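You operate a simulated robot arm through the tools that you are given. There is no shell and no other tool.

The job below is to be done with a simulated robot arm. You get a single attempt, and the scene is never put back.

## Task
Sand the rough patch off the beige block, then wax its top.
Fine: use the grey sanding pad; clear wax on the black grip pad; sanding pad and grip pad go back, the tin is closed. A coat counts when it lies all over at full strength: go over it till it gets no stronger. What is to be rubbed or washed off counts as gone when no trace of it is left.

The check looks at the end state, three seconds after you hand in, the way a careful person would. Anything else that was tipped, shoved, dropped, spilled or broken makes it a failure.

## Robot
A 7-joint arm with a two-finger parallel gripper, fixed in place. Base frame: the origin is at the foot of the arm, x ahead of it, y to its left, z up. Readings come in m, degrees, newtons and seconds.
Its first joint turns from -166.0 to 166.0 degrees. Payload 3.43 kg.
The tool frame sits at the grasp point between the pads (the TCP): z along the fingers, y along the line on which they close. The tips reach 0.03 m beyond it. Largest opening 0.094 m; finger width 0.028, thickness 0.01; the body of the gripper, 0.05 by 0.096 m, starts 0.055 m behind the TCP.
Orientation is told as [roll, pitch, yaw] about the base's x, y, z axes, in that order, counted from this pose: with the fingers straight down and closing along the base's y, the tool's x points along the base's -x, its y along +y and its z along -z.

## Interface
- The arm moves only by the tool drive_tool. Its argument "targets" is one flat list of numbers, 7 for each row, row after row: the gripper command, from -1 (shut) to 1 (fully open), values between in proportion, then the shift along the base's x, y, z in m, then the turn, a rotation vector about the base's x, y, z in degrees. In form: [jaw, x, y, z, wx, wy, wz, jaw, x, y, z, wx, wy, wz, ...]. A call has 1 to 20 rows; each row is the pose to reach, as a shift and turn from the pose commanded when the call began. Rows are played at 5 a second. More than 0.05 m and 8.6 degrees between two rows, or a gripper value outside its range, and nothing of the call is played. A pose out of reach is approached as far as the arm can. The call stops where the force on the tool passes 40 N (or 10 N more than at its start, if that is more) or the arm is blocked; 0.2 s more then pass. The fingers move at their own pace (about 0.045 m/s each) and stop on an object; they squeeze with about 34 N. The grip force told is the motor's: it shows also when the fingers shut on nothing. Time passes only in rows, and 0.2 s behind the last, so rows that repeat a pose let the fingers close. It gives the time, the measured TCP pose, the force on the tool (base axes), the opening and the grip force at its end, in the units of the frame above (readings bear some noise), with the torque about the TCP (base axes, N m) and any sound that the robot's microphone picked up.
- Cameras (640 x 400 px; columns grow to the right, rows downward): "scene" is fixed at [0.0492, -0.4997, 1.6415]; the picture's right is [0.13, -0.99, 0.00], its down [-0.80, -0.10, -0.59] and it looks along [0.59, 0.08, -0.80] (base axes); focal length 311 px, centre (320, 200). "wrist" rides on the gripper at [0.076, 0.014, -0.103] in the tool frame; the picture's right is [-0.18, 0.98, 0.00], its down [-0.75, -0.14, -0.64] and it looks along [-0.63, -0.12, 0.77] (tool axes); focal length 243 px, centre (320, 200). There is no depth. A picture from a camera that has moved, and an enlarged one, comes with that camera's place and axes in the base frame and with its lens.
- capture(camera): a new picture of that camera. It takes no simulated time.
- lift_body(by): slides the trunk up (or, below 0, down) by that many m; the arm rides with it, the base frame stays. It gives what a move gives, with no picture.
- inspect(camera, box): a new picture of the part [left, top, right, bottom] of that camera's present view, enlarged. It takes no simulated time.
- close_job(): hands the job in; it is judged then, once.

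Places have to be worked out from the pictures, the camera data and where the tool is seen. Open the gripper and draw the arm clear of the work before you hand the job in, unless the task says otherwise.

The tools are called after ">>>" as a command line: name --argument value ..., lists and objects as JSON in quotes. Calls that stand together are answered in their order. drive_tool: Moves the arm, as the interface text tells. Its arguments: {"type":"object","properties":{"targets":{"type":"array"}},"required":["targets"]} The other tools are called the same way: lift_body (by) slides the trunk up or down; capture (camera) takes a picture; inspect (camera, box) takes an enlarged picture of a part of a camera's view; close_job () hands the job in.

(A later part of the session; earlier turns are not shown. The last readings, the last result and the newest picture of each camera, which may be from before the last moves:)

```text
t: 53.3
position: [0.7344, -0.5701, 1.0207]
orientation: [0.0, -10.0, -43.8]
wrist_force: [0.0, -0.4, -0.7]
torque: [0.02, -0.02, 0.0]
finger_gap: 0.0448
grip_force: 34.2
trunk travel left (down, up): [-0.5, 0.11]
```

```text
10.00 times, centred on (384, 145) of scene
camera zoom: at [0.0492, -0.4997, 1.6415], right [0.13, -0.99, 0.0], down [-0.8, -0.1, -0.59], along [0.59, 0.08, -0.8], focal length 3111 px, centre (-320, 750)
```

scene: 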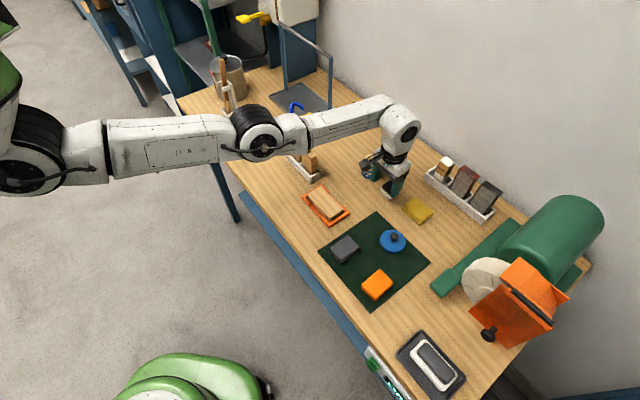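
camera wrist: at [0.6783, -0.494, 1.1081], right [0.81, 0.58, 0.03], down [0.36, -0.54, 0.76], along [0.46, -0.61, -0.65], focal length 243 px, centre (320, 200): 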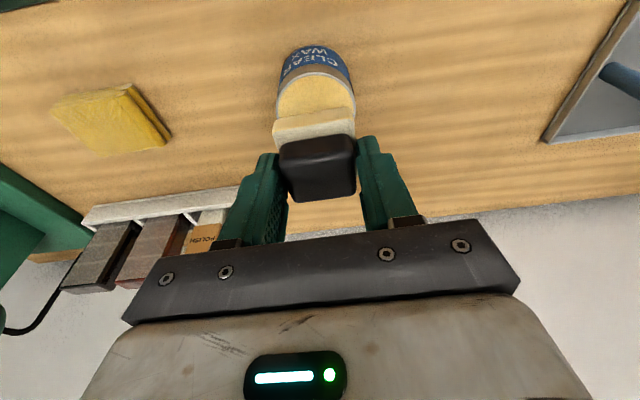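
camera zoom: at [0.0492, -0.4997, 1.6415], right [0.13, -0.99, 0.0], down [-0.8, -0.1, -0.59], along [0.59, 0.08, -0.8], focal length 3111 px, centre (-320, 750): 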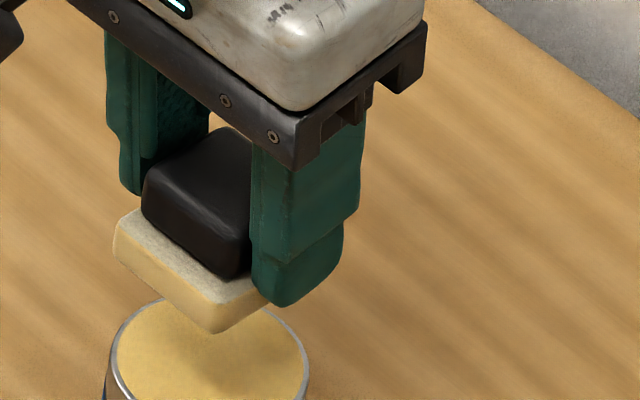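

Comparing pictures, the pad slid a few millimetres up in the fingers under that press, but it stays flush and firmly held. I carry it over the block's centre and stop a little above the surface.

>>> drive_tool --targets '[-1, -0.033, 0.028, 0.01, 0, 0, 0, -1, -0.067, 0.057, 0.01, 0, 0, 0, -1, -0.1, 0.086, 0.01, 0, 0, 0, -1, -0.13, 0.112, 0.005, 0, 0, 0, -1, -0.15, 0.129, -0.01, 0, 0, 0, -1, -0.15, 0.129, -0.04, 0, 0, 0, -1, -0.15, 0.129, -0.05, 0, 0, 0, -1, -0.15, 0.129, -0.05, 0, 0, 0]'

>>> capture --camera "wrist"

>>> inspect --camera "scene" --box '[290, 160, 370, 220]'

```text
t: 55.1
position: [0.5865, -0.4431, 0.9706]
orientation: [0.0, -9.9, -44.0]
wrist_force: [0.2, 0.1, 0.4]
torque: [-0.03, 0.0, -0.01]
finger_gap: 0.0447
grip_force: 34.0
trunk travel left (down, up): [-0.5, 0.11]
```

```text
taken
camera wrist: at [0.5287, -0.3652, 1.0577], right [0.81, 0.58, 0.03], down [0.36, -0.54, 0.76], along [0.46, -0.61, -0.65], focal length 243 px, centre (320, 200)
```

wrist: 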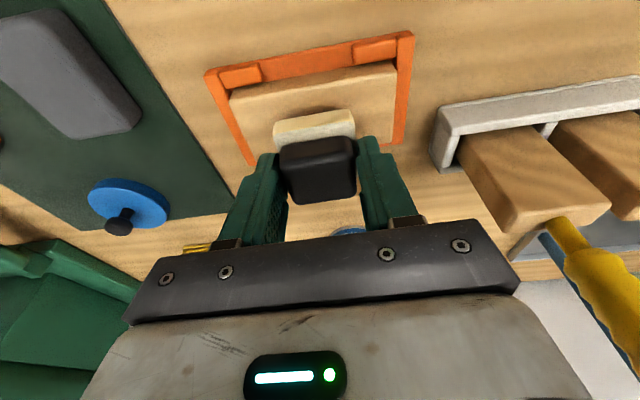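

```text
6.67 times, centred on (330, 190) of scene
camera zoom: at [0.0492, -0.4997, 1.6415], right [0.13, -0.99, 0.0], down [-0.8, -0.1, -0.59], along [0.59, 0.08, -0.8], focal length 2074 px, centre (253, 267)
```

zoom: 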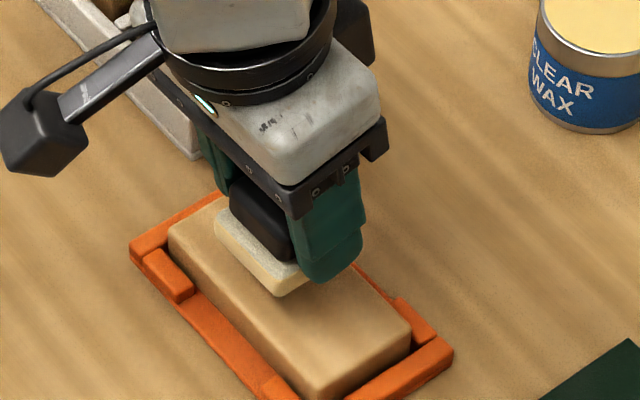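

The felt is over the block. I lower gently in small steps to find contact.

>>> drive_tool --targets '[-1, 0, 0, -0.008, 0, 0, 0, -1, 0, 0, -0.014, 0, 0, 0, -1, 0, 0, -0.016, 0, 0, 0, -1, 0, 0, -0.018, 0, 0, 0, -1, 0, 0, -0.018, 0, 0, 0]'

>>> inspect --camera "scene" --box '[290, 160, 370, 220]'

```text
t: 56.3
position: [0.5861, -0.4418, 0.9523]
orientation: [0.0, -10.0, -43.9]
wrist_force: [0.1, 0.3, -0.2]
torque: [0.02, 0.02, 0.0]
finger_gap: 0.0444
grip_force: 34.2
trunk travel left (down, up): [-0.5, 0.11]
```

```text
6.67 times, centred on (330, 190) of scene
camera zoom: at [0.0492, -0.4997, 1.6415], right [0.13, -0.99, 0.0], down [-0.8, -0.1, -0.59], along [0.59, 0.08, -0.8], focal length 2074 px, centre (253, 267)
```

zoom: 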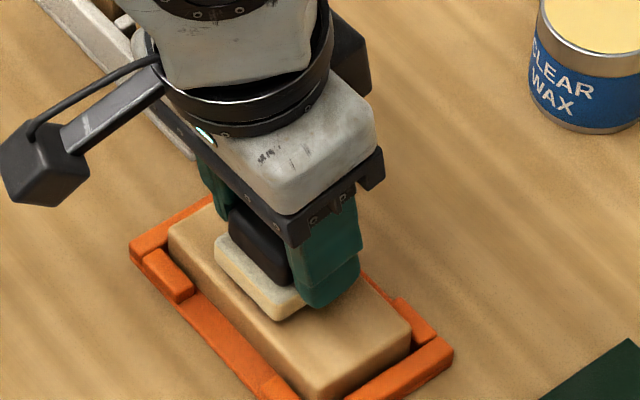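

No contact at z 0.952. I continue in 1 mm rows.

>>> drive_tool --targets '[-1, 0, 0, -0.001, 0, 0, 0, -1, 0, 0, -0.002, 0, 0, 0, -1, 0, 0, -0.003, 0, 0, 0, -1, 0, 0, -0.003, 0, 0, 0]'

```text
t: 57.3
position: [0.5853, -0.4412, 0.9503]
orientation: [-0.1, -10.1, -43.9]
wrist_force: [0.2, -0.4, 0.9]
torque: [0.02, 0.01, 0.0]
finger_gap: 0.0447
grip_force: 33.9
trunk travel left (down, up): [-0.5, 0.11]
```

>>> drive_tool --targets '[-1, 0, 0, -0.001, 0, 0, 0, -1, 0, 0, -0.002, 0, 0, 0, -1, 0, 0, -0.002, 0, 0, 0]'

```text
t: 58.1
position: [0.5849, -0.4417, 0.9474]
orientation: [0.0, -10.0, -43.8]
wrist_force: [-0.2, 0.2, -0.7]
torque: [0.03, 0.0, -0.02]
finger_gap: 0.0447
grip_force: 33.8
trunk travel left (down, up): [-0.5, 0.11]
```

Still free at z 0.947, so the pad did slide up a few millimetres in the grip. I continue down in 1 mm rows.

>>> drive_tool --targets '[-1, 0, 0, -0.001, 0, 0, 0, -1, 0, 0, -0.002, 0, 0, 0, -1, 0, 0, -0.002, 0, 0, 0]'

>>> inspect --camera "scene" --box '[298, 175, 346, 211]'

```text
t: 58.9
position: [0.5869, -0.4438, 0.9457]
orientation: [-0.1, -10.1, -43.9]
wrist_force: [-0.6, -1.0, 3.8]
torque: [-0.1, -0.03, 0.03]
finger_gap: 0.0447
grip_force: 33.7
trunk travel left (down, up): [-0.5, 0.11]
```

```text
11.11 times, centred on (322, 193) of scene
camera zoom: at [0.0492, -0.4997, 1.6415], right [0.13, -0.99, 0.0], down [-0.8, -0.1, -0.59], along [0.59, 0.08, -0.8], focal length 3457 px, centre (298, 278)
```

zoom: 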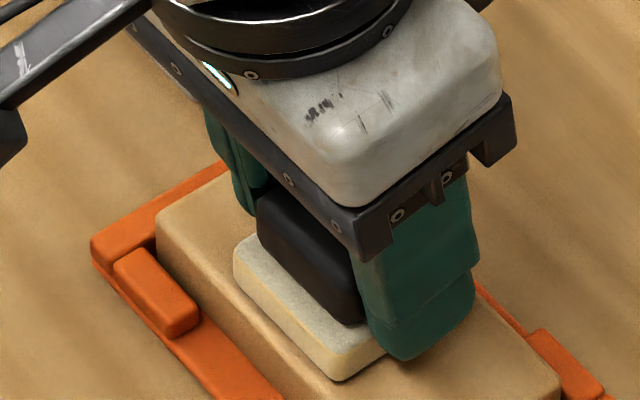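

Light contact (3.8 N) at z 0.9457, and the felt sits about 5 mm to the outer side of the block. I press 1 mm more and stroke the full length in two lanes so the felt covers the whole width.

>>> drive_tool --targets '[-1, 0.0083, 0.0086, -0.001, 0, 0, 0, -1, 0.0167, 0.0173, -0.001, 0, 0, 0, -1, 0.0236, 0.0244, -0.001, 0, 0, 0, -1, 0.0153, 0.0158, -0.001, 0, 0, 0, -1, 0.007, 0.0072, -0.001, 0, 0, 0, -1, -0.0014, -0.0014, -0.001, 0, 0, 0, -1, -0.0097, -0.0101, -0.001, 0, 0, 0, -1, -0.0181, -0.0187, -0.001, 0, 0, 0, -1, -0.0236, -0.0244, -0.001, 0, 0, 0, -1, -0.0315, -0.0168, -0.001, 0, 0, 0, -1, -0.0232, -0.0082, -0.001, 0, 0, 0, -1, -0.0149, 0.0004, -0.001, 0, 0, 0, -1, -0.0065, 0.009, -0.001, 0, 0, 0, -1, 0.0018, 0.0177, -0.001, 0, 0, 0, -1, 0.0102, 0.0263, -0.001, 0, 0, 0, -1, 0.0157, 0.032, -0.001, 0, 0, 0, -1, 0.0074, 0.0234, -0.001, 0, 0, 0, -1, -0.0009, 0.0148, -0.001, 0, 0, 0, -1, -0.0093, 0.0062, -0.001, 0, 0, 0, -1, -0.0176, -0.0025, -0.001, 0, 0, 0]'

>>> inspect --camera "scene" --box '[290, 165, 370, 225]'

>>> capture --camera "wrist"

```text
t: 63.1
position: [0.5676, -0.4432, 0.9461]
orientation: [0.0, -10.0, -43.8]
wrist_force: [8.0, 6.5, 24.2]
torque: [0.24, -0.59, 0.1]
finger_gap: 0.0447
grip_force: 34.0
trunk travel left (down, up): [-0.5, 0.11]
```

```text
6.67 times, centred on (330, 195) of scene
camera zoom: at [0.0492, -0.4997, 1.6415], right [0.13, -0.99, 0.0], down [-0.8, -0.1, -0.59], along [0.59, 0.08, -0.8], focal length 2074 px, centre (253, 233)
```

zoom: 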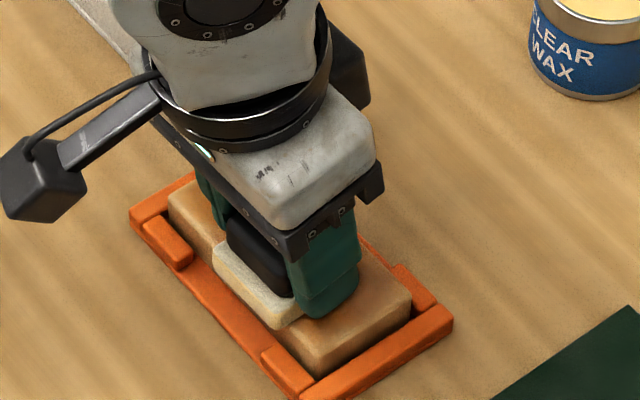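

```text
taken
camera wrist: at [0.511, -0.3663, 1.0329], right [0.81, 0.58, 0.03], down [0.36, -0.54, 0.76], along [0.46, -0.61, -0.65], focal length 243 px, centre (320, 200)
```

wrist: 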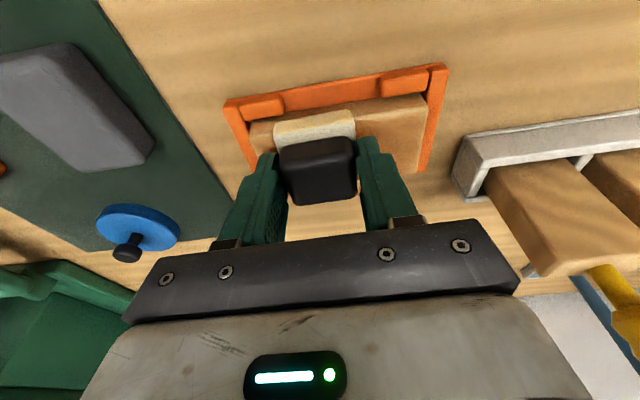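

The wax is going on (the wood is darkening to amber) and the tray has not moved. Force is 24 N, so I ease 0.6 mm and zoom to judge the coat's coverage.

>>> inspect --camera "wrist" --box '[215, 60, 455, 185]'

>>> inspect --camera "scene" --box '[300, 180, 364, 228]'

```text
2.67 times, centred on (335, 122) of wrist
camera zoom: at [0.511, -0.3663, 1.0329], right [0.81, 0.58, 0.03], down [0.36, -0.54, 0.76], along [0.46, -0.61, -0.65], focal length 647 px, centre (280, 407)
```

zoom: 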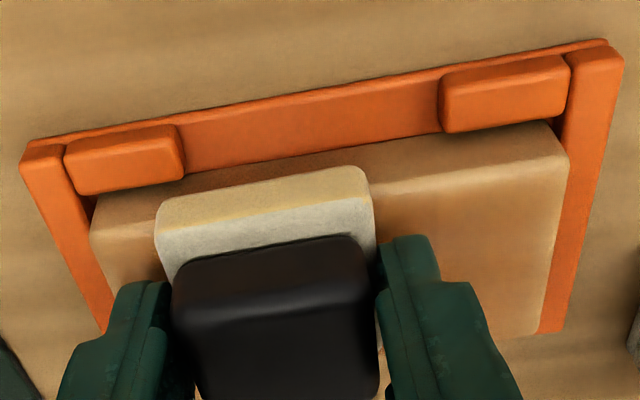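

```text
8.33 times, centred on (332, 204) of scene
camera zoom: at [0.0492, -0.4997, 1.6415], right [0.13, -0.99, 0.0], down [-0.8, -0.1, -0.59], along [0.59, 0.08, -0.8], focal length 2593 px, centre (220, 167)
```

zoom: 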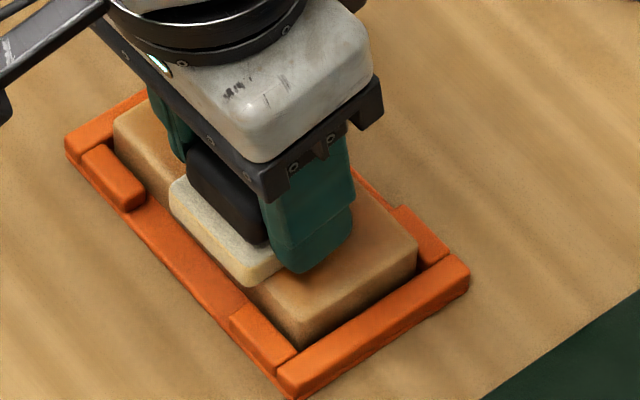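

The coat is building in the middle but looks thinner near the ends and edges. I run another pass in both lanes, carrying the strokes a little farther past the ends.

>>> drive_tool --targets '[-1, -0.0083, -0.0086, 0.0006, 0, 0, 0, -1, -0.0174, -0.018, 0.0006, 0, 0, 0, -1, -0.0095, -0.0256, 0.0006, 0, 0, 0, -1, -0.0011, -0.0169, 0.0006, 0, 0, 0, -1, 0.0072, -0.0083, 0.0006, 0, 0, 0, -1, 0.0155, 0.0003, 0.0006, 0, 0, 0, -1, 0.0239, 0.0089, 0.0006, 0, 0, 0, -1, 0.0322, 0.0176, 0.0006, 0, 0, 0, -1, 0.0406, 0.0262, 0.0006, 0, 0, 0, -1, 0.0447, 0.0305, 0.0006, 0, 0, 0, -1, 0.0368, 0.0381, 0.0006, 0, 0, 0, -1, 0.0285, 0.0295, 0.0006, 0, 0, 0, -1, 0.0202, 0.0209, 0.0006, 0, 0, 0, -1, 0.0118, 0.0122, 0.0006, 0, 0, 0, -1, 0.0035, 0.0036, 0.0006, 0, 0, 0, -1, -0.0049, -0.005, 0.0006, 0, 0, 0, -1, -0.0132, -0.0137, 0.0006, 0, 0, 0, -1, -0.0174, -0.018, 0.0006, 0, 0, 0, -1, -0.0095, -0.0256, 0.0006, 0, 0, 0, -1, -0.0011, -0.0169, 0.0006, 0, 0, 0]'

>>> inspect --camera "scene" --box '[300, 180, 364, 228]'

>>> inspect --camera "wrist" --box '[215, 60, 455, 185]'

```text
t: 67.3
position: [0.5675, -0.4619, 0.9457]
orientation: [0.0, -10.0, -43.9]
wrist_force: [-0.7, -0.1, 2.4]
torque: [-0.01, -0.05, 0.04]
finger_gap: 0.0445
grip_force: 33.9
trunk travel left (down, up): [-0.5, 0.11]
```

```text
8.33 times, centred on (332, 204) of scene
camera zoom: at [0.0492, -0.4997, 1.6415], right [0.13, -0.99, 0.0], down [-0.8, -0.1, -0.59], along [0.59, 0.08, -0.8], focal length 2593 px, centre (220, 167)
```

zoom: 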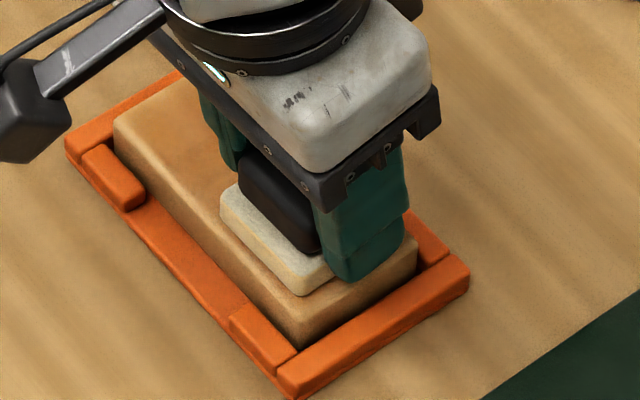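

```text
2.67 times, centred on (335, 122) of wrist
camera zoom: at [0.5096, -0.3842, 1.0331], right [0.81, 0.58, 0.03], down [0.36, -0.54, 0.76], along [0.46, -0.61, -0.65], focal length 647 px, centre (280, 407)
```

zoom: 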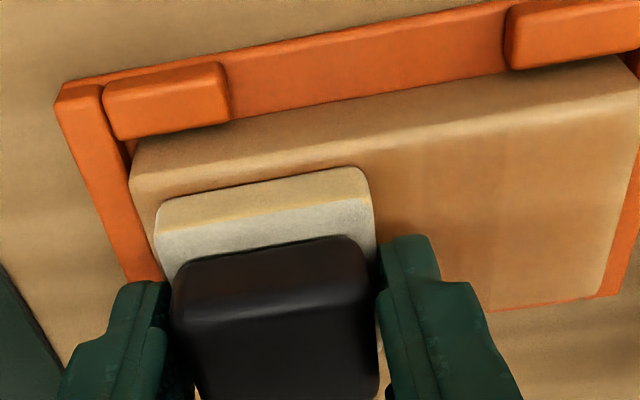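

The coat looks amber but slightly uneven and the pressure here is low. I lift off and step back along the block's axis for an unobstructed look at the whole top.

>>> drive_tool --targets '[-1, 0, 0, 0.015, 0, 0, 0, -1, -0.01, -0.01, 0.045, 0, 0, 0, -1, -0.03, -0.03, 0.075, 0, 0, 0, -1, -0.055, -0.056, 0.09, 0, 0, 0, -1, -0.055, -0.056, 0.09, 0, 0, 0]'

>>> capture --camera "wrist"

>>> inspect --camera "scene" --box '[296, 178, 360, 226]'

>>> inspect --camera "wrist" --box '[350, 20, 542, 140]'

```text
t: 68.5
position: [0.5133, -0.5175, 1.0365]
orientation: [-0.1, -10.0, -43.9]
wrist_force: [-0.6, 0.2, 0.4]
torque: [0.0, 0.01, -0.04]
finger_gap: 0.0445
grip_force: 33.8
trunk travel left (down, up): [-0.5, 0.11]
```

```text
taken
camera wrist: at [0.4555, -0.4407, 1.1239], right [0.81, 0.58, 0.03], down [0.36, -0.54, 0.76], along [0.46, -0.61, -0.65], focal length 243 px, centre (320, 200)
```

wrist: 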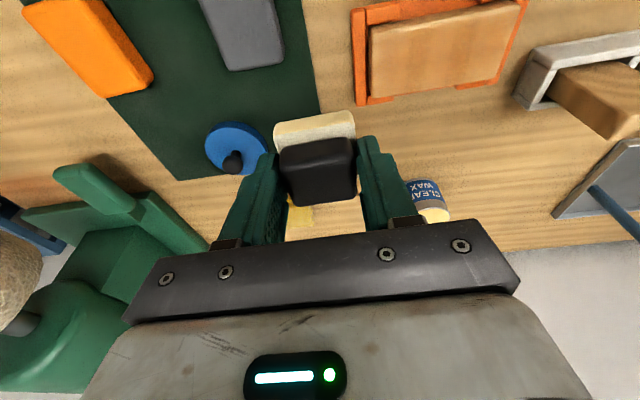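

```text
8.33 times, centred on (328, 202) of scene
camera zoom: at [0.0492, -0.4997, 1.6415], right [0.13, -0.99, 0.0], down [-0.8, -0.1, -0.59], along [0.59, 0.08, -0.8], focal length 2593 px, centre (253, 183)
```

zoom: 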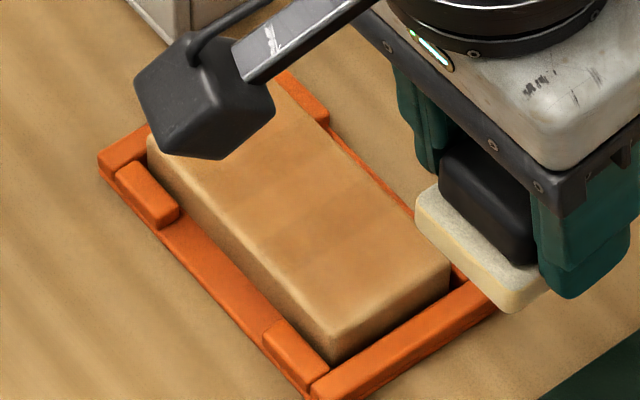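

```text
3.33 times, centred on (446, 80) of wrist
camera zoom: at [0.4555, -0.4407, 1.1239], right [0.81, 0.58, 0.03], down [0.36, -0.54, 0.76], along [0.46, -0.61, -0.65], focal length 809 px, centre (-100, 600)
```

zoom: 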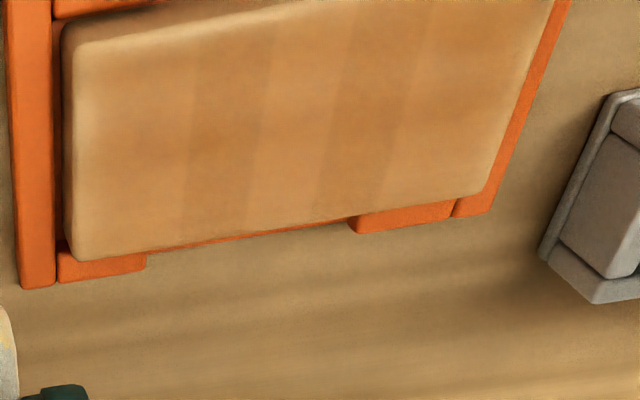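

The coat is banded, and thin at the ends and the long edges. The felt's inner lane only just reached the inner edge. I will reload wax and repeat with wider lanes, so I go back over the tin to the same dab position.

>>> drive_tool --targets '[-1, 0.045, -0.011, 0, 0, 0, 0, -1, 0.09, -0.022, 0, 0, 0, 0, -1, 0.135, -0.033, 0, 0, 0, 0, -1, 0.18, -0.044, 0, 0, 0, 0, -1, 0.224, -0.054, 0, 0, 0, 0, -1, 0.224, -0.054, -0.03, 0, 0, 0, -1, 0.224, -0.054, -0.046, 0, 0, 0, -1, 0.224, -0.054, -0.05, 0, 0, 0, -1, 0.224, -0.054, -0.053, 0, 0, 0, -1, 0.224, -0.054, -0.053, 0, 0, 0]'

>>> inspect --camera "scene" --box '[340, 130, 420, 190]'

```text
t: 70.7
position: [0.7355, -0.5715, 0.9827]
orientation: [-0.1, -10.0, -43.9]
wrist_force: [1.0, -0.4, -0.3]
torque: [0.0, 0.02, -0.02]
finger_gap: 0.0447
grip_force: 34.3
trunk travel left (down, up): [-0.5, 0.11]
```

```text
6.67 times, centred on (380, 160) of scene
camera zoom: at [0.0492, -0.4997, 1.6415], right [0.13, -0.99, 0.0], down [-0.8, -0.1, -0.59], along [0.59, 0.08, -0.8], focal length 2074 px, centre (-80, 467)
```

zoom: 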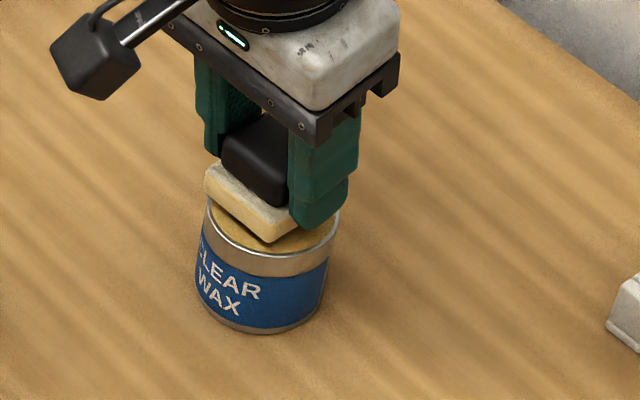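

No contact yet at z 0.983. I lower in 1 mm rows.

>>> drive_tool --targets '[-1, 0, 0, -0.001, 0, 0, 0, -1, 0, 0, -0.002, 0, 0, 0, -1, 0, 0, -0.003, 0, 0, 0, -1, 0, 0, -0.003, 0, 0, 0]'

```text
t: 71.7
position: [0.7368, -0.572, 0.9786]
orientation: [0.0, -9.9, -44.0]
wrist_force: [0.1, -0.6, 0.0]
torque: [0.03, 0.02, 0.0]
finger_gap: 0.0447
grip_force: 33.7
trunk travel left (down, up): [-0.5, 0.11]
```

Still free at z 0.979. I continue downward slowly.

>>> drive_tool --targets '[-1, 0, 0, -0.001, 0, 0, 0, -1, 0, 0, -0.002, 0, 0, 0, -1, 0, 0, -0.003, 0, 0, 0, -1, 0, 0, -0.003, 0, 0, 0]'

>>> inspect --camera "scene" --box '[340, 130, 420, 190]'

```text
t: 72.7
position: [0.7363, -0.5707, 0.9753]
orientation: [0.0, -10.2, -43.9]
wrist_force: [-0.9, 0.0, 0.2]
torque: [-0.02, -0.04, -0.02]
finger_gap: 0.0445
grip_force: 34.1
trunk travel left (down, up): [-0.5, 0.11]
```

```text
6.67 times, centred on (380, 160) of scene
camera zoom: at [0.0492, -0.4997, 1.6415], right [0.13, -0.99, 0.0], down [-0.8, -0.1, -0.59], along [0.59, 0.08, -0.8], focal length 2074 px, centre (-80, 467)
```

zoom: 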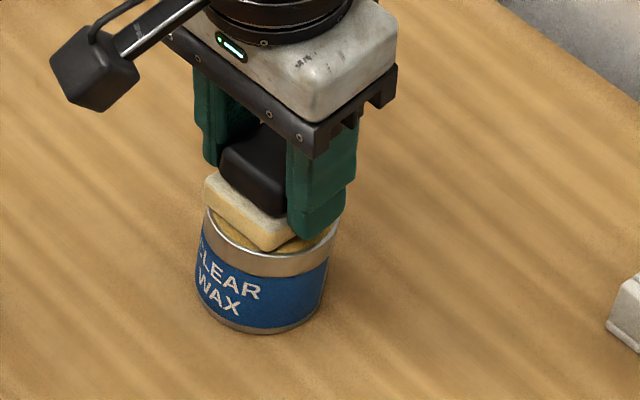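

Still free at 0.975. I now see my earlier lift call first pushed 6 mm further down, which explains the slide in the grip and puts the tin top nearer 0.932. I go on down slowly.

>>> drive_tool --targets '[-1, 0, 0, -0.001, 0, 0, 0, -1, 0, 0, -0.002, 0, 0, 0, -1, 0, 0, -0.003, 0, 0, 0, -1, 0, 0, -0.003, 0, 0, 0]'

```text
t: 73.7
position: [0.7364, -0.5713, 0.9744]
orientation: [-0.2, -10.0, -43.9]
wrist_force: [0.9, 2.5, 12.6]
torque: [0.12, 0.01, -0.01]
finger_gap: 0.0445
grip_force: 34.6
trunk travel left (down, up): [-0.5, 0.11]
```

Contact at 12.6 N. I hold for a moment to take up wax and then lift straight off.

>>> drive_tool --targets '[-1, 0, 0, 0, 0, 0, 0, -1, 0, 0, 0, 0, 0, 0, -1, 0, 0, 0, 0, 0, 0, -1, 0, 0, 0.008, 0, 0, 0, -1, 0, 0, 0.03, 0, 0, 0, -1, 0, 0, 0.045, 0, 0, 0, -1, 0, 0, 0.045, 0, 0, 0]'

>>> inspect --camera "scene" --box '[340, 120, 420, 180]'

>>> inspect --camera "wrist" --box '[240, 30, 400, 155]'

```text
t: 75.3
position: [0.7362, -0.5722, 1.0184]
orientation: [0.0, -9.9, -43.9]
wrist_force: [-0.2, 0.7, -0.2]
torque: [0.0, 0.02, -0.01]
finger_gap: 0.0449
grip_force: 34.1
trunk travel left (down, up): [-0.5, 0.11]
```

```text
6.67 times, centred on (380, 150) of scene
camera zoom: at [0.0492, -0.4997, 1.6415], right [0.13, -0.99, 0.0], down [-0.8, -0.1, -0.59], along [0.59, 0.08, -0.8], focal length 2074 px, centre (-80, 533)
```

zoom: 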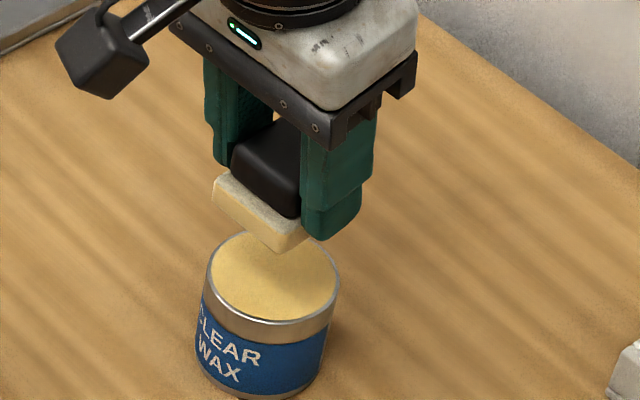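

```text
3.20 times, centred on (320, 92) of wrist
camera zoom: at [0.6785, -0.4942, 1.1061], right [0.81, 0.58, 0.03], down [0.36, -0.54, 0.76], along [0.46, -0.61, -0.65], focal length 776 px, centre (320, 544)
```

zoom: 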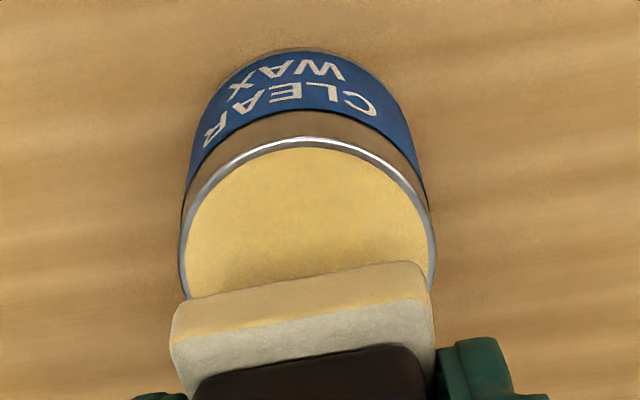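

The felt is freshly loaded and the tin is undisturbed. I carry it back over the block to the outer-centre lane and lower to light contact.

>>> drive_tool --targets '[-1, -0.033, 0.0285, 0.005, 0, 0, 0, -1, -0.067, 0.058, 0.005, 0, 0, 0, -1, -0.1, 0.0865, 0.005, 0, 0, 0, -1, -0.13, 0.1125, 0, 0, 0, 0, -1, -0.1518, 0.1312, -0.015, 0, 0, 0, -1, -0.1518, 0.1312, -0.045, 0, 0, 0, -1, -0.1518, 0.1312, -0.065, 0, 0, 0, -1, -0.1518, 0.1312, -0.07, 0, 0, 0, -1, -0.1518, 0.1312, -0.072, 0, 0, 0, -1, -0.1518, 0.1312, -0.073, 0, 0, 0, -1, -0.1518, 0.1312, -0.073, 0, 0, 0]'

>>> inspect --camera "scene" --box '[300, 175, 364, 223]'

```text
t: 77.7
position: [0.5858, -0.4404, 0.9436]
orientation: [0.0, -10.0, -43.9]
wrist_force: [-0.1, 0.4, -1.3]
torque: [-0.01, -0.02, -0.02]
finger_gap: 0.0445
grip_force: 34.4
trunk travel left (down, up): [-0.5, 0.11]
```

```text
8.33 times, centred on (332, 199) of scene
camera zoom: at [0.0492, -0.4997, 1.6415], right [0.13, -0.99, 0.0], down [-0.8, -0.1, -0.59], along [0.59, 0.08, -0.8], focal length 2593 px, centre (220, 208)
```

zoom: 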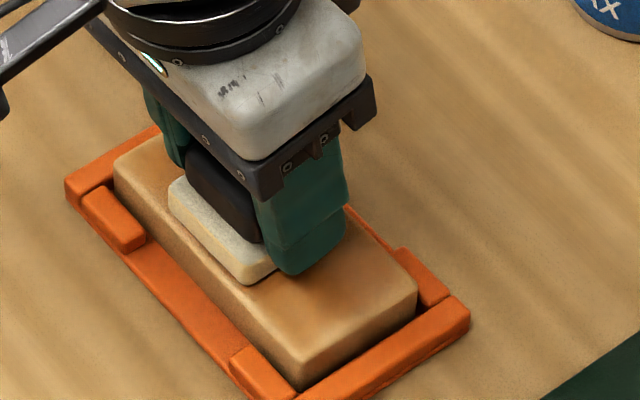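

No contact yet at z 0.9436, so I lower a couple more millimetres.

>>> drive_tool --targets '[-1, 0, 0, -0.001, 0, 0, 0, -1, 0, 0, -0.002, 0, 0, 0, -1, 0, 0, -0.0025, 0, 0, 0, -1, 0, 0, -0.0025, 0, 0, 0]'

```text
t: 78.7
position: [0.5848, -0.439, 0.9436]
orientation: [-0.1, -10.1, -43.9]
wrist_force: [0.3, -0.3, 18.2]
torque: [0.01, -0.02, 0.04]
finger_gap: 0.0446
grip_force: 34.7
trunk travel left (down, up): [-0.5, 0.11]
```

Contact at 18 N. I stroke the whole top again with wider lanes (14 mm apart) and a little past both ends.

>>> drive_tool --targets '[-1, 0.009, 0.0093, 0.0003, 0, 0, 0, -1, 0.0181, 0.0187, 0.0003, 0, 0, 0, -1, 0.0264, 0.0273, 0.0003, 0, 0, 0, -1, 0.0292, 0.0302, 0.0003, 0, 0, 0, -1, 0.0209, 0.0216, 0.0003, 0, 0, 0, -1, 0.0118, 0.0122, 0.0003, 0, 0, 0, -1, 0.0028, 0.0029, 0.0003, 0, 0, 0, -1, -0.0063, -0.0065, 0.0003, 0, 0, 0, -1, -0.0153, -0.0158, 0.0003, 0, 0, 0, -1, -0.0236, -0.0244, 0.0003, 0, 0, 0, -1, -0.0292, -0.0302, 0.0003, 0, 0, 0, -1, -0.0342, -0.0253, 0.0003, 0, 0, 0, -1, -0.0393, -0.0205, 0.0003, 0, 0, 0, -1, -0.031, -0.0119, 0.0003, 0, 0, 0, -1, -0.0219, -0.0025, 0.0003, 0, 0, 0, -1, -0.0129, 0.0068, 0.0003, 0, 0, 0, -1, -0.0038, 0.0162, 0.0003, 0, 0, 0, -1, 0.0052, 0.0255, 0.0003, 0, 0, 0, -1, 0.0135, 0.0341, 0.0003, 0, 0, 0, -1, 0.0191, 0.0399, 0.0003, 0, 0, 0]'

>>> inspect --camera "scene" --box '[300, 175, 364, 223]'

>>> inspect --camera "wrist" --box '[150, 60, 390, 210]'

```text
t: 82.9
position: [0.6031, -0.3997, 0.9434]
orientation: [0.0, -10.0, -43.8]
wrist_force: [-5.0, -4.4, 17.9]
torque: [-0.39, 0.11, -0.07]
finger_gap: 0.0444
grip_force: 34.0
trunk travel left (down, up): [-0.5, 0.11]
```

```text
8.33 times, centred on (332, 199) of scene
camera zoom: at [0.0492, -0.4997, 1.6415], right [0.13, -0.99, 0.0], down [-0.8, -0.1, -0.59], along [0.59, 0.08, -0.8], focal length 2593 px, centre (220, 208)
```

zoom: 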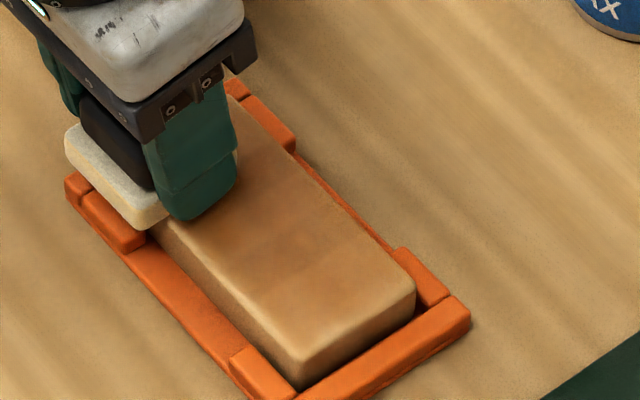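

```text
2.67 times, centred on (270, 135) of wrist
camera zoom: at [0.5464, -0.3225, 1.0312], right [0.81, 0.58, 0.03], down [0.36, -0.54, 0.76], along [0.46, -0.61, -0.65], focal length 647 px, centre (453, 373)
```

zoom: 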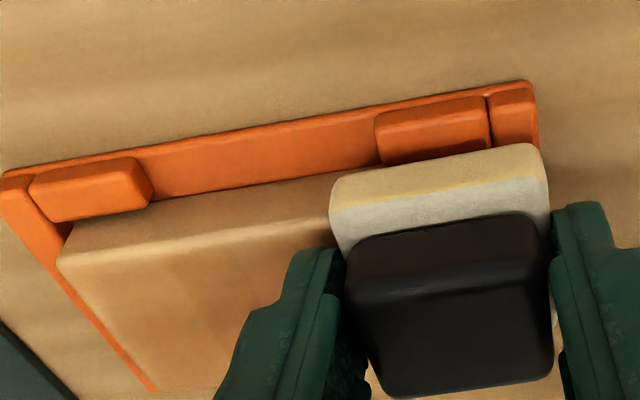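

The coat is getting more even and now includes the inner edge; 18 N is steady. I run the pattern back the other way while there is wax on the felt.

>>> drive_tool --targets '[-1, -0.0083, -0.0086, 0, 0, 0, 0, -1, -0.0174, -0.018, 0, 0, 0, 0, -1, -0.0264, -0.0273, 0, 0, 0, 0, -1, -0.0354, -0.0367, 0, 0, 0, 0, -1, -0.0445, -0.046, 0, 0, 0, 0, -1, -0.0528, -0.0546, 0, 0, 0, 0, -1, -0.0584, -0.0604, 0, 0, 0, 0, -1, -0.0534, -0.0653, 0, 0, 0, 0, -1, -0.0483, -0.0701, 0, 0, 0, 0, -1, -0.0399, -0.0615, 0, 0, 0, 0, -1, -0.0309, -0.0521, 0, 0, 0, 0, -1, -0.0219, -0.0428, 0, 0, 0, 0, -1, -0.0128, -0.0334, 0, 0, 0, 0, -1, -0.0038, -0.0241, 0, 0, 0, 0, -1, 0.0045, -0.0155, 0, 0, 0, 0, -1, 0.0101, -0.0097, 0, 0, 0, 0, -1, 0.005, -0.0049, 0, 0, 0, 0, -1, -0.0033, -0.0135, 0, 0, 0, 0, -1, -0.0124, -0.0229, 0, 0, 0, 0, -1, -0.0214, -0.0322, 0, 0, 0, 0]'

>>> inspect --camera "scene" --box '[300, 175, 364, 223]'

```text
t: 87.1
position: [0.5813, -0.4311, 0.9429]
orientation: [-0.1, -10.0, -43.8]
wrist_force: [3.0, 3.3, 11.5]
torque: [0.09, -0.21, 0.02]
finger_gap: 0.0446
grip_force: 34.0
trunk travel left (down, up): [-0.5, 0.11]
```

```text
8.33 times, centred on (332, 199) of scene
camera zoom: at [0.0492, -0.4997, 1.6415], right [0.13, -0.99, 0.0], down [-0.8, -0.1, -0.59], along [0.59, 0.08, -0.8], focal length 2593 px, centre (220, 208)
```

zoom: 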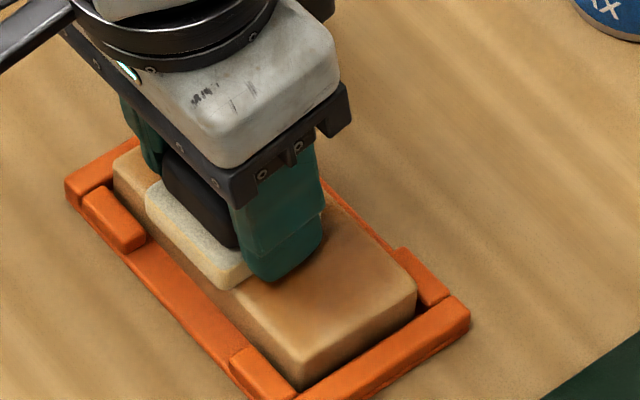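

I lift off and step back along the axis again to judge the whole coat.

>>> drive_tool --targets '[-1, 0, 0, 0.015, 0, 0, 0, -1, -0.015, -0.016, 0.045, 0, 0, 0, -1, -0.04, -0.042, 0.08, 0, 0, 0, -1, -0.07, -0.073, 0.1, 0, 0, 0, -1, -0.085, -0.07, 0.12, 0, 0, 0, -1, -0.085, -0.07, 0.12, 0, 0, 0]'

>>> capture --camera "wrist"

>>> inspect --camera "wrist" --box '[350, 0, 542, 120]'

>>> inspect --camera "scene" --box '[296, 175, 360, 223]'

```text
refused: row 3 steps farther than a row can; nothing moved
```

```text
taken
camera wrist: at [0.5247, -0.3548, 1.031], right [0.81, 0.58, 0.03], down [0.36, -0.54, 0.76], along [0.46, -0.61, -0.65], focal length 243 px, centre (320, 200)
```

wrist: 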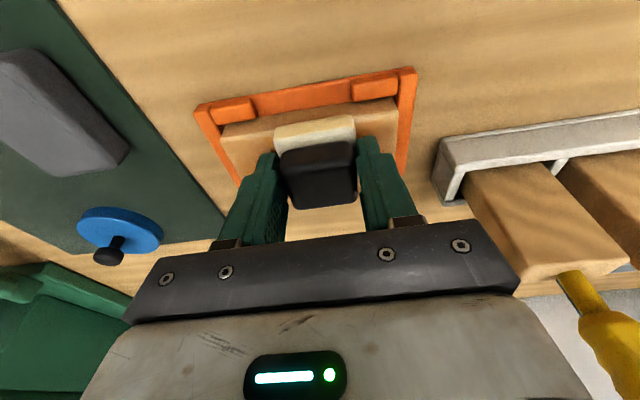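

```text
3.33 times, centred on (446, 60) of wrist
camera zoom: at [0.5247, -0.3548, 1.031], right [0.81, 0.58, 0.03], down [0.36, -0.54, 0.76], along [0.46, -0.61, -0.65], focal length 809 px, centre (-100, 667)
```

zoom: 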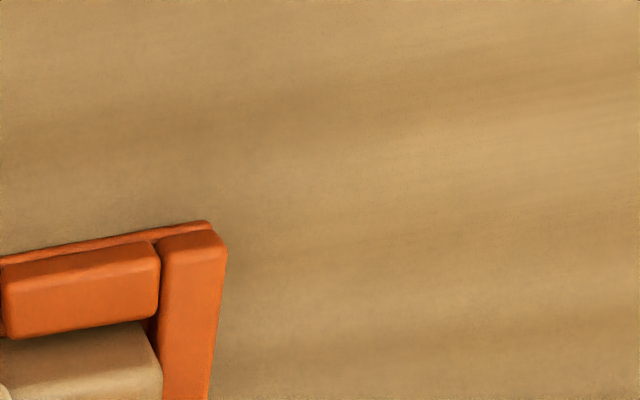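

```text
8.33 times, centred on (328, 199) of scene
camera zoom: at [0.0492, -0.4997, 1.6415], right [0.13, -0.99, 0.0], down [-0.8, -0.1, -0.59], along [0.59, 0.08, -0.8], focal length 2593 px, centre (253, 208)
```

zoom: 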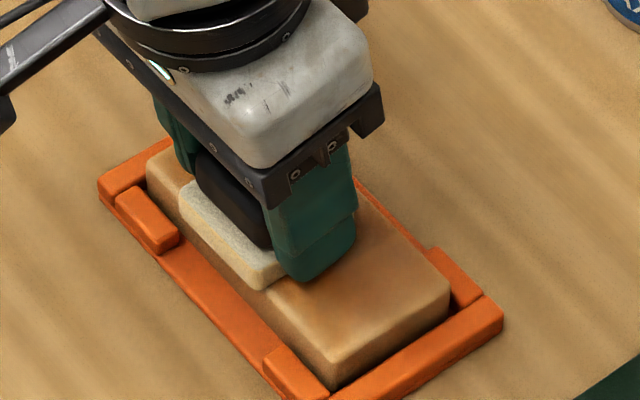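

The call was refused for too large a step, so nothing moved. I resend with smaller steps and also move a bit inward so the whole block comes into view.

>>> drive_tool --targets '[-1, 0, 0, 0.015, 0, 0, 0, -1, -0.015, -0.013, 0.045, 0, 0, 0, -1, -0.035, -0.03, 0.075, 0, 0, 0, -1, -0.06, -0.05, 0.1, 0, 0, 0, -1, -0.085, -0.065, 0.12, 0, 0, 0, -1, -0.095, -0.065, 0.12, 0, 0, 0, -1, -0.095, -0.065, 0.12, 0, 0, 0]'

>>> capture --camera "wrist"

>>> inspect --camera "wrist" --box '[350, 0, 542, 120]'

>>> inspect --camera "scene" --box '[296, 175, 360, 223]'

```text
t: 88.7
position: [0.4858, -0.4978, 1.0624]
orientation: [-0.1, -10.0, -43.9]
wrist_force: [-0.3, 0.0, 0.3]
torque: [0.02, 0.0, 0.0]
finger_gap: 0.0448
grip_force: 34.2
trunk travel left (down, up): [-0.5, 0.11]
```

```text
taken
camera wrist: at [0.4298, -0.4205, 1.1503], right [0.81, 0.58, 0.03], down [0.36, -0.54, 0.76], along [0.46, -0.61, -0.65], focal length 243 px, centre (320, 200)
```

wrist: 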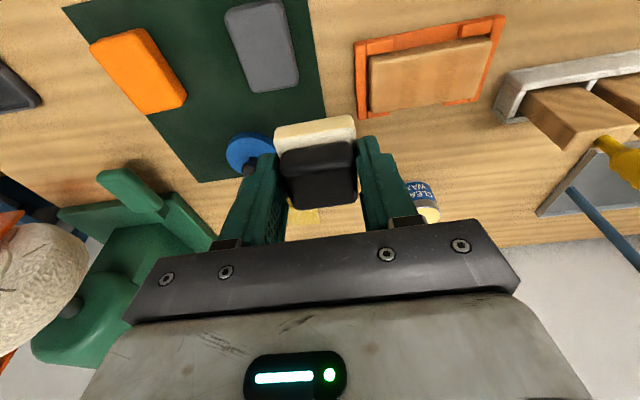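

```text
3.33 times, centred on (446, 60) of wrist
camera zoom: at [0.4298, -0.4205, 1.1503], right [0.81, 0.58, 0.03], down [0.36, -0.54, 0.76], along [0.46, -0.61, -0.65], focal length 809 px, centre (-100, 667)
```

zoom: 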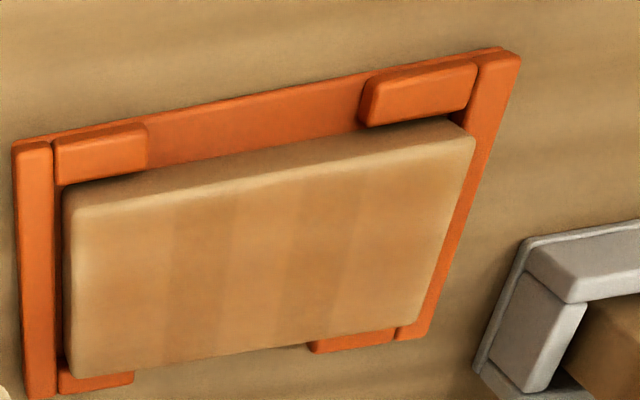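

```text
8.33 times, centred on (328, 199) of scene
camera zoom: at [0.0492, -0.4997, 1.6415], right [0.13, -0.99, 0.0], down [-0.8, -0.1, -0.59], along [0.59, 0.08, -0.8], focal length 2593 px, centre (253, 208)
```

zoom: 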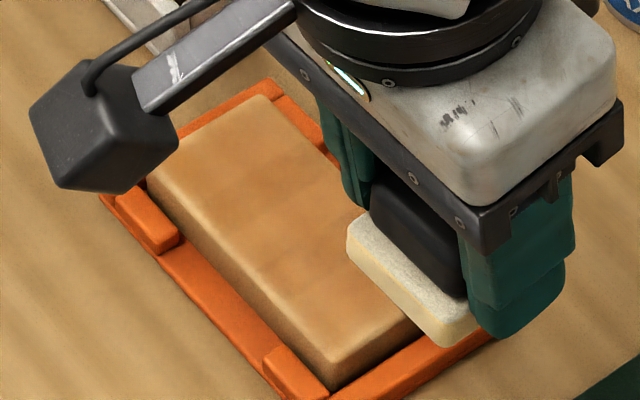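

The coat is nearly even, but the end strips and the outer edge still look lighter. I reload at the tin once more, approaching the same dab height (about 12 N) from above.

>>> drive_tool --targets '[-1, 0.042, -0.0123, 0, 0, 0, 0, -1, 0.084, -0.0246, 0, 0, 0, 0, -1, 0.126, -0.0369, 0, 0, 0, 0, -1, 0.168, -0.0492, 0, 0, 0, 0, -1, 0.21, -0.0615, 0, 0, 0, 0, -1, 0.2506, -0.0737, 0, 0, 0, 0, -1, 0.2506, -0.0737, -0.035, 0, 0, 0, -1, 0.2506, -0.0737, -0.07, 0, 0, 0, -1, 0.2506, -0.0737, -0.083, 0, 0, 0, -1, 0.2506, -0.0737, -0.087, 0, 0, 0, -1, 0.2506, -0.0737, -0.089, 0, 0, 0, -1, 0.2506, -0.0737, -0.0902, 0, 0, 0, -1, 0.2506, -0.0737, -0.0902, 0, 0, 0]'

>>> inspect --camera "scene" --box '[340, 130, 420, 190]'

```text
t: 91.5
position: [0.7377, -0.5723, 0.9719]
orientation: [-0.1, -9.9, -43.9]
wrist_force: [-0.8, 0.7, -0.5]
torque: [-0.05, -0.02, 0.02]
finger_gap: 0.0444
grip_force: 34.2
trunk travel left (down, up): [-0.5, 0.11]
```

```text
6.67 times, centred on (380, 160) of scene
camera zoom: at [0.0492, -0.4997, 1.6415], right [0.13, -0.99, 0.0], down [-0.8, -0.1, -0.59], along [0.59, 0.08, -0.8], focal length 2074 px, centre (-80, 467)
```

zoom: 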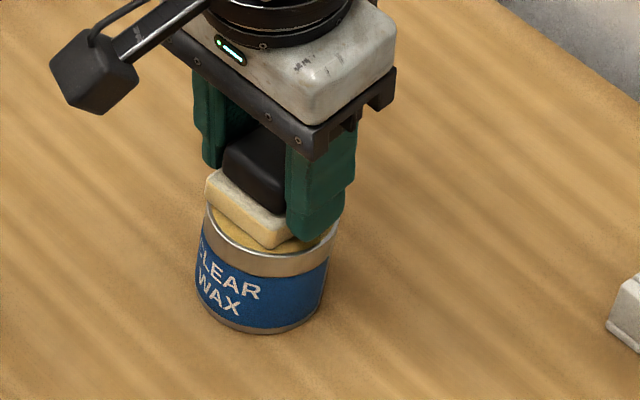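

Just short of contact at z 0.972. I lower in 1 mm rows and hold.

>>> drive_tool --targets '[-1, 0, 0, -0.001, 0, 0, 0, -1, 0, 0, -0.002, 0, 0, 0, -1, 0, 0, -0.003, 0, 0, 0, -1, 0, 0, -0.003, 0, 0, 0, -1, 0, 0, -0.003, 0, 0, 0]'

```text
t: 92.7
position: [0.7386, -0.5712, 0.9728]
orientation: [-0.1, -10.1, -44.0]
wrist_force: [-1.0, 0.4, 24.3]
torque: [0.19, -0.02, -0.03]
finger_gap: 0.0448
grip_force: 34.2
trunk travel left (down, up): [-0.5, 0.11]
```

24 N on the wax, which is plenty. I lift, travel back to the block at the outer lane, and lower to just about contact.

>>> drive_tool --targets '[-1, 0, 0, 0.006, 0, 0, 0, -1, 0, 0, 0.03, 0, 0, 0, -1, 0, 0, 0.05, 0, 0, 0, -1, -0.033, 0.028, 0.052, 0, 0, 0, -1, -0.067, 0.057, 0.052, 0, 0, 0, -1, -0.1, 0.085, 0.052, 0, 0, 0, -1, -0.13, 0.111, 0.045, 0, 0, 0, -1, -0.152, 0.1294, 0.03, 0, 0, 0, -1, -0.152, 0.1294, 0, 0, 0, 0, -1, -0.152, 0.1294, -0.018, 0, 0, 0, -1, -0.152, 0.1294, -0.023, 0, 0, 0, -1, -0.152, 0.1294, -0.0255, 0, 0, 0, -1, -0.152, 0.1294, -0.0265, 0, 0, 0, -1, -0.152, 0.1294, -0.0265, 0, 0, 0]'

>>> inspect --camera "scene" --box '[300, 175, 364, 223]'

```text
t: 95.7
position: [0.5859, -0.442, 0.9436]
orientation: [0.0, -10.0, -43.9]
wrist_force: [-0.1, 0.0, 0.3]
torque: [0.0, -0.01, -0.02]
finger_gap: 0.0447
grip_force: 33.9
trunk travel left (down, up): [-0.5, 0.11]
```

```text
8.33 times, centred on (332, 199) of scene
camera zoom: at [0.0492, -0.4997, 1.6415], right [0.13, -0.99, 0.0], down [-0.8, -0.1, -0.59], along [0.59, 0.08, -0.8], focal length 2593 px, centre (220, 208)
```

zoom: 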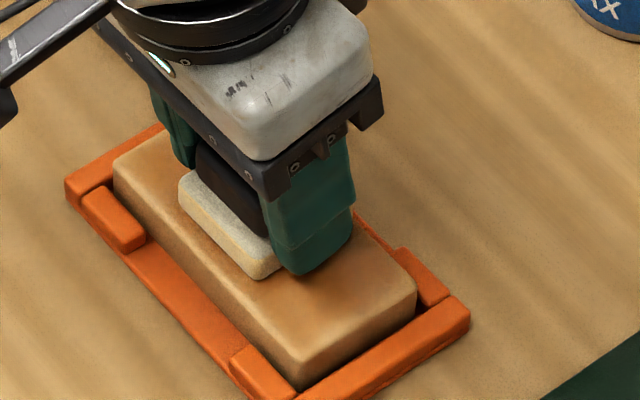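

Not quite touching yet at z 0.9436. I lower another 1.5–2 mm to contact.

>>> drive_tool --targets '[-1, 0, 0, -0.001, 0, 0, 0, -1, 0, 0, -0.002, 0, 0, 0, -1, 0, 0, -0.002, 0, 0, 0]'

```text
t: 96.5
position: [0.5855, -0.4417, 0.9434]
orientation: [0.0, -10.2, -43.9]
wrist_force: [0.3, 1.8, 12.0]
torque: [0.06, -0.01, 0.02]
finger_gap: 0.0446
grip_force: 34.2
trunk travel left (down, up): [-0.5, 0.11]
```

Contact at 12 N in the outer lane. I rub it full length, working both ends and edges with crosswise strokes.

>>> drive_tool --targets '[-1, -0.009, -0.0093, -0.0003, 0, 0, 0, -1, -0.0181, -0.0187, -0.0003, 0, 0, 0, -1, -0.025, -0.0259, -0.0003, 0, 0, 0, -1, -0.0299, -0.0309, -0.0003, 0, 0, 0, -1, -0.025, -0.0259, -0.0003, 0, 0, 0, -1, -0.0315, -0.0196, -0.0003, 0, 0, 0, -1, -0.0379, -0.0134, -0.0003, 0, 0, 0, -1, -0.0428, -0.0184, -0.0003, 0, 0, 0, -1, -0.0364, -0.0246, -0.0003, 0, 0, 0, -1, -0.0299, -0.0309, -0.0003, 0, 0, 0, -1, -0.0209, -0.0216, -0.0003, 0, 0, 0, -1, -0.0118, -0.0122, -0.0003, 0, 0, 0, -1, -0.0028, -0.0029, -0.0003, 0, 0, 0, -1, 0.0063, 0.0065, -0.0003, 0, 0, 0, -1, 0.0153, 0.0158, -0.0003, 0, 0, 0, -1, 0.0236, 0.0244, -0.0003, 0, 0, 0, -1, 0.0292, 0.0302, -0.0003, 0, 0, 0, -1, 0.0227, 0.0365, -0.0003, 0, 0, 0, -1, 0.0163, 0.0427, -0.0003, 0, 0, 0, -1, 0.0107, 0.0369, -0.0003, 0, 0, 0]'

>>> inspect --camera "scene" --box '[300, 175, 364, 223]'

>>> inspect --camera "wrist" --box '[150, 60, 390, 210]'

```text
t: 100.7
position: [0.596, -0.4029, 0.9417]
orientation: [0.1, -10.0, -43.8]
wrist_force: [7.7, 9.5, 23.6]
torque: [0.08, -0.45, 0.2]
finger_gap: 0.0447
grip_force: 33.7
trunk travel left (down, up): [-0.5, 0.11]
```

```text
8.33 times, centred on (332, 199) of scene
camera zoom: at [0.0492, -0.4997, 1.6415], right [0.13, -0.99, 0.0], down [-0.8, -0.1, -0.59], along [0.59, 0.08, -0.8], focal length 2593 px, centre (220, 208)
```

zoom: 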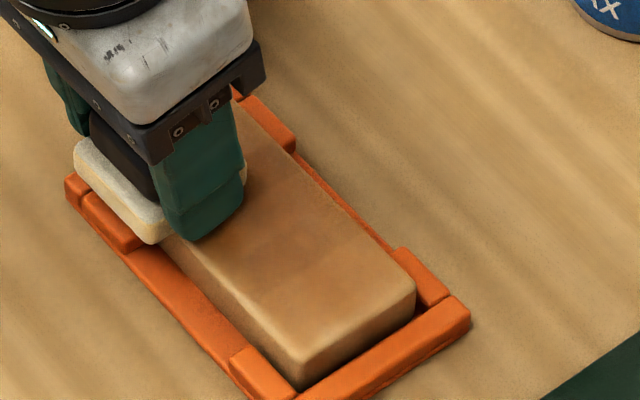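

```text
2.67 times, centred on (270, 135) of wrist
camera zoom: at [0.5394, -0.3262, 1.0293], right [0.81, 0.59, 0.03], down [0.36, -0.54, 0.76], along [0.46, -0.61, -0.65], focal length 647 px, centre (453, 373)
```

zoom: 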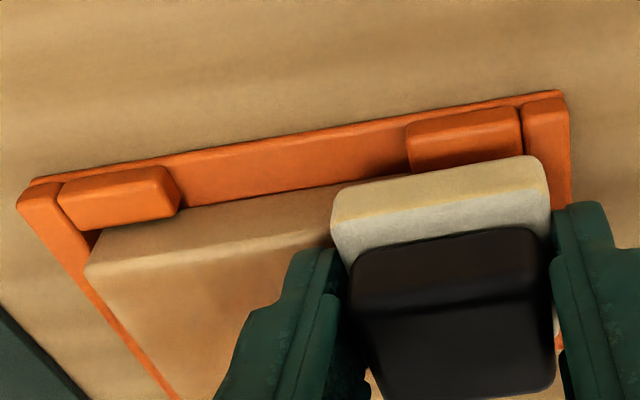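

Steady 24 N and the tray is still in place. I run back along the inner lane, across the end, and along the outer edge.

>>> drive_tool --targets '[-1, -0.009, -0.0093, 0.0003, 0, 0, 0, -1, -0.0181, -0.0187, 0.0003, 0, 0, 0, -1, -0.0271, -0.028, 0.0003, 0, 0, 0, -1, -0.0361, -0.0374, 0.0003, 0, 0, 0, -1, -0.0452, -0.0467, 0.0003, 0, 0, 0, -1, -0.0535, -0.0554, 0.0003, 0, 0, 0, -1, -0.047, -0.0617, 0.0003, 0, 0, 0, -1, -0.0406, -0.0679, 0.0003, 0, 0, 0, -1, -0.0377, -0.0707, 0.0003, 0, 0, 0, -1, -0.0294, -0.062, 0.0003, 0, 0, 0, -1, -0.0203, -0.0527, 0.0003, 0, 0, 0, -1, -0.0113, -0.0433, 0.0003, 0, 0, 0, -1, -0.0023, -0.034, 0.0003, 0, 0, 0, -1, 0.0068, -0.0246, 0.0003, 0, 0, 0, -1, 0.0158, -0.0153, 0.0003, 0, 0, 0, -1, 0.0214, -0.0095, 0.0003, 0, 0, 0, -1, 0.0135, -0.0018, 0.0003, 0, 0, 0, -1, 0.0051, -0.0105, 0.0003, 0, 0, 0, -1, -0.0039, -0.0198, 0.0003, 0, 0, 0, -1, -0.013, -0.0292, 0.0003, 0, 0, 0]'

>>> inspect --camera "scene" --box '[300, 175, 364, 223]'

```text
t: 104.9
position: [0.5848, -0.4343, 0.942]
orientation: [0.0, -10.1, -43.8]
wrist_force: [0.9, 1.0, 5.2]
torque: [0.03, 0.0, -0.01]
finger_gap: 0.0443
grip_force: 33.8
trunk travel left (down, up): [-0.5, 0.11]
```

```text
8.33 times, centred on (332, 199) of scene
camera zoom: at [0.0492, -0.4997, 1.6415], right [0.13, -0.99, 0.0], down [-0.8, -0.1, -0.59], along [0.59, 0.08, -0.8], focal length 2593 px, centre (220, 208)
```

zoom: 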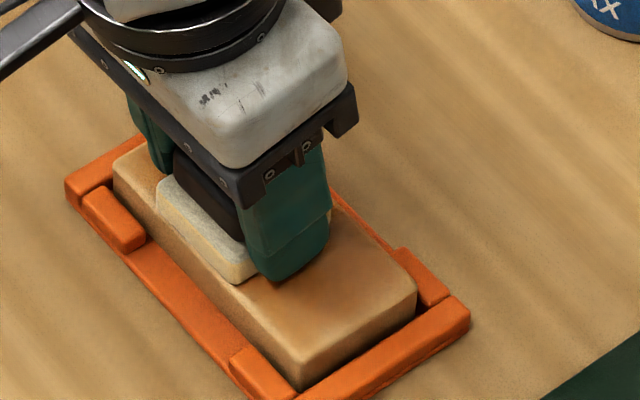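

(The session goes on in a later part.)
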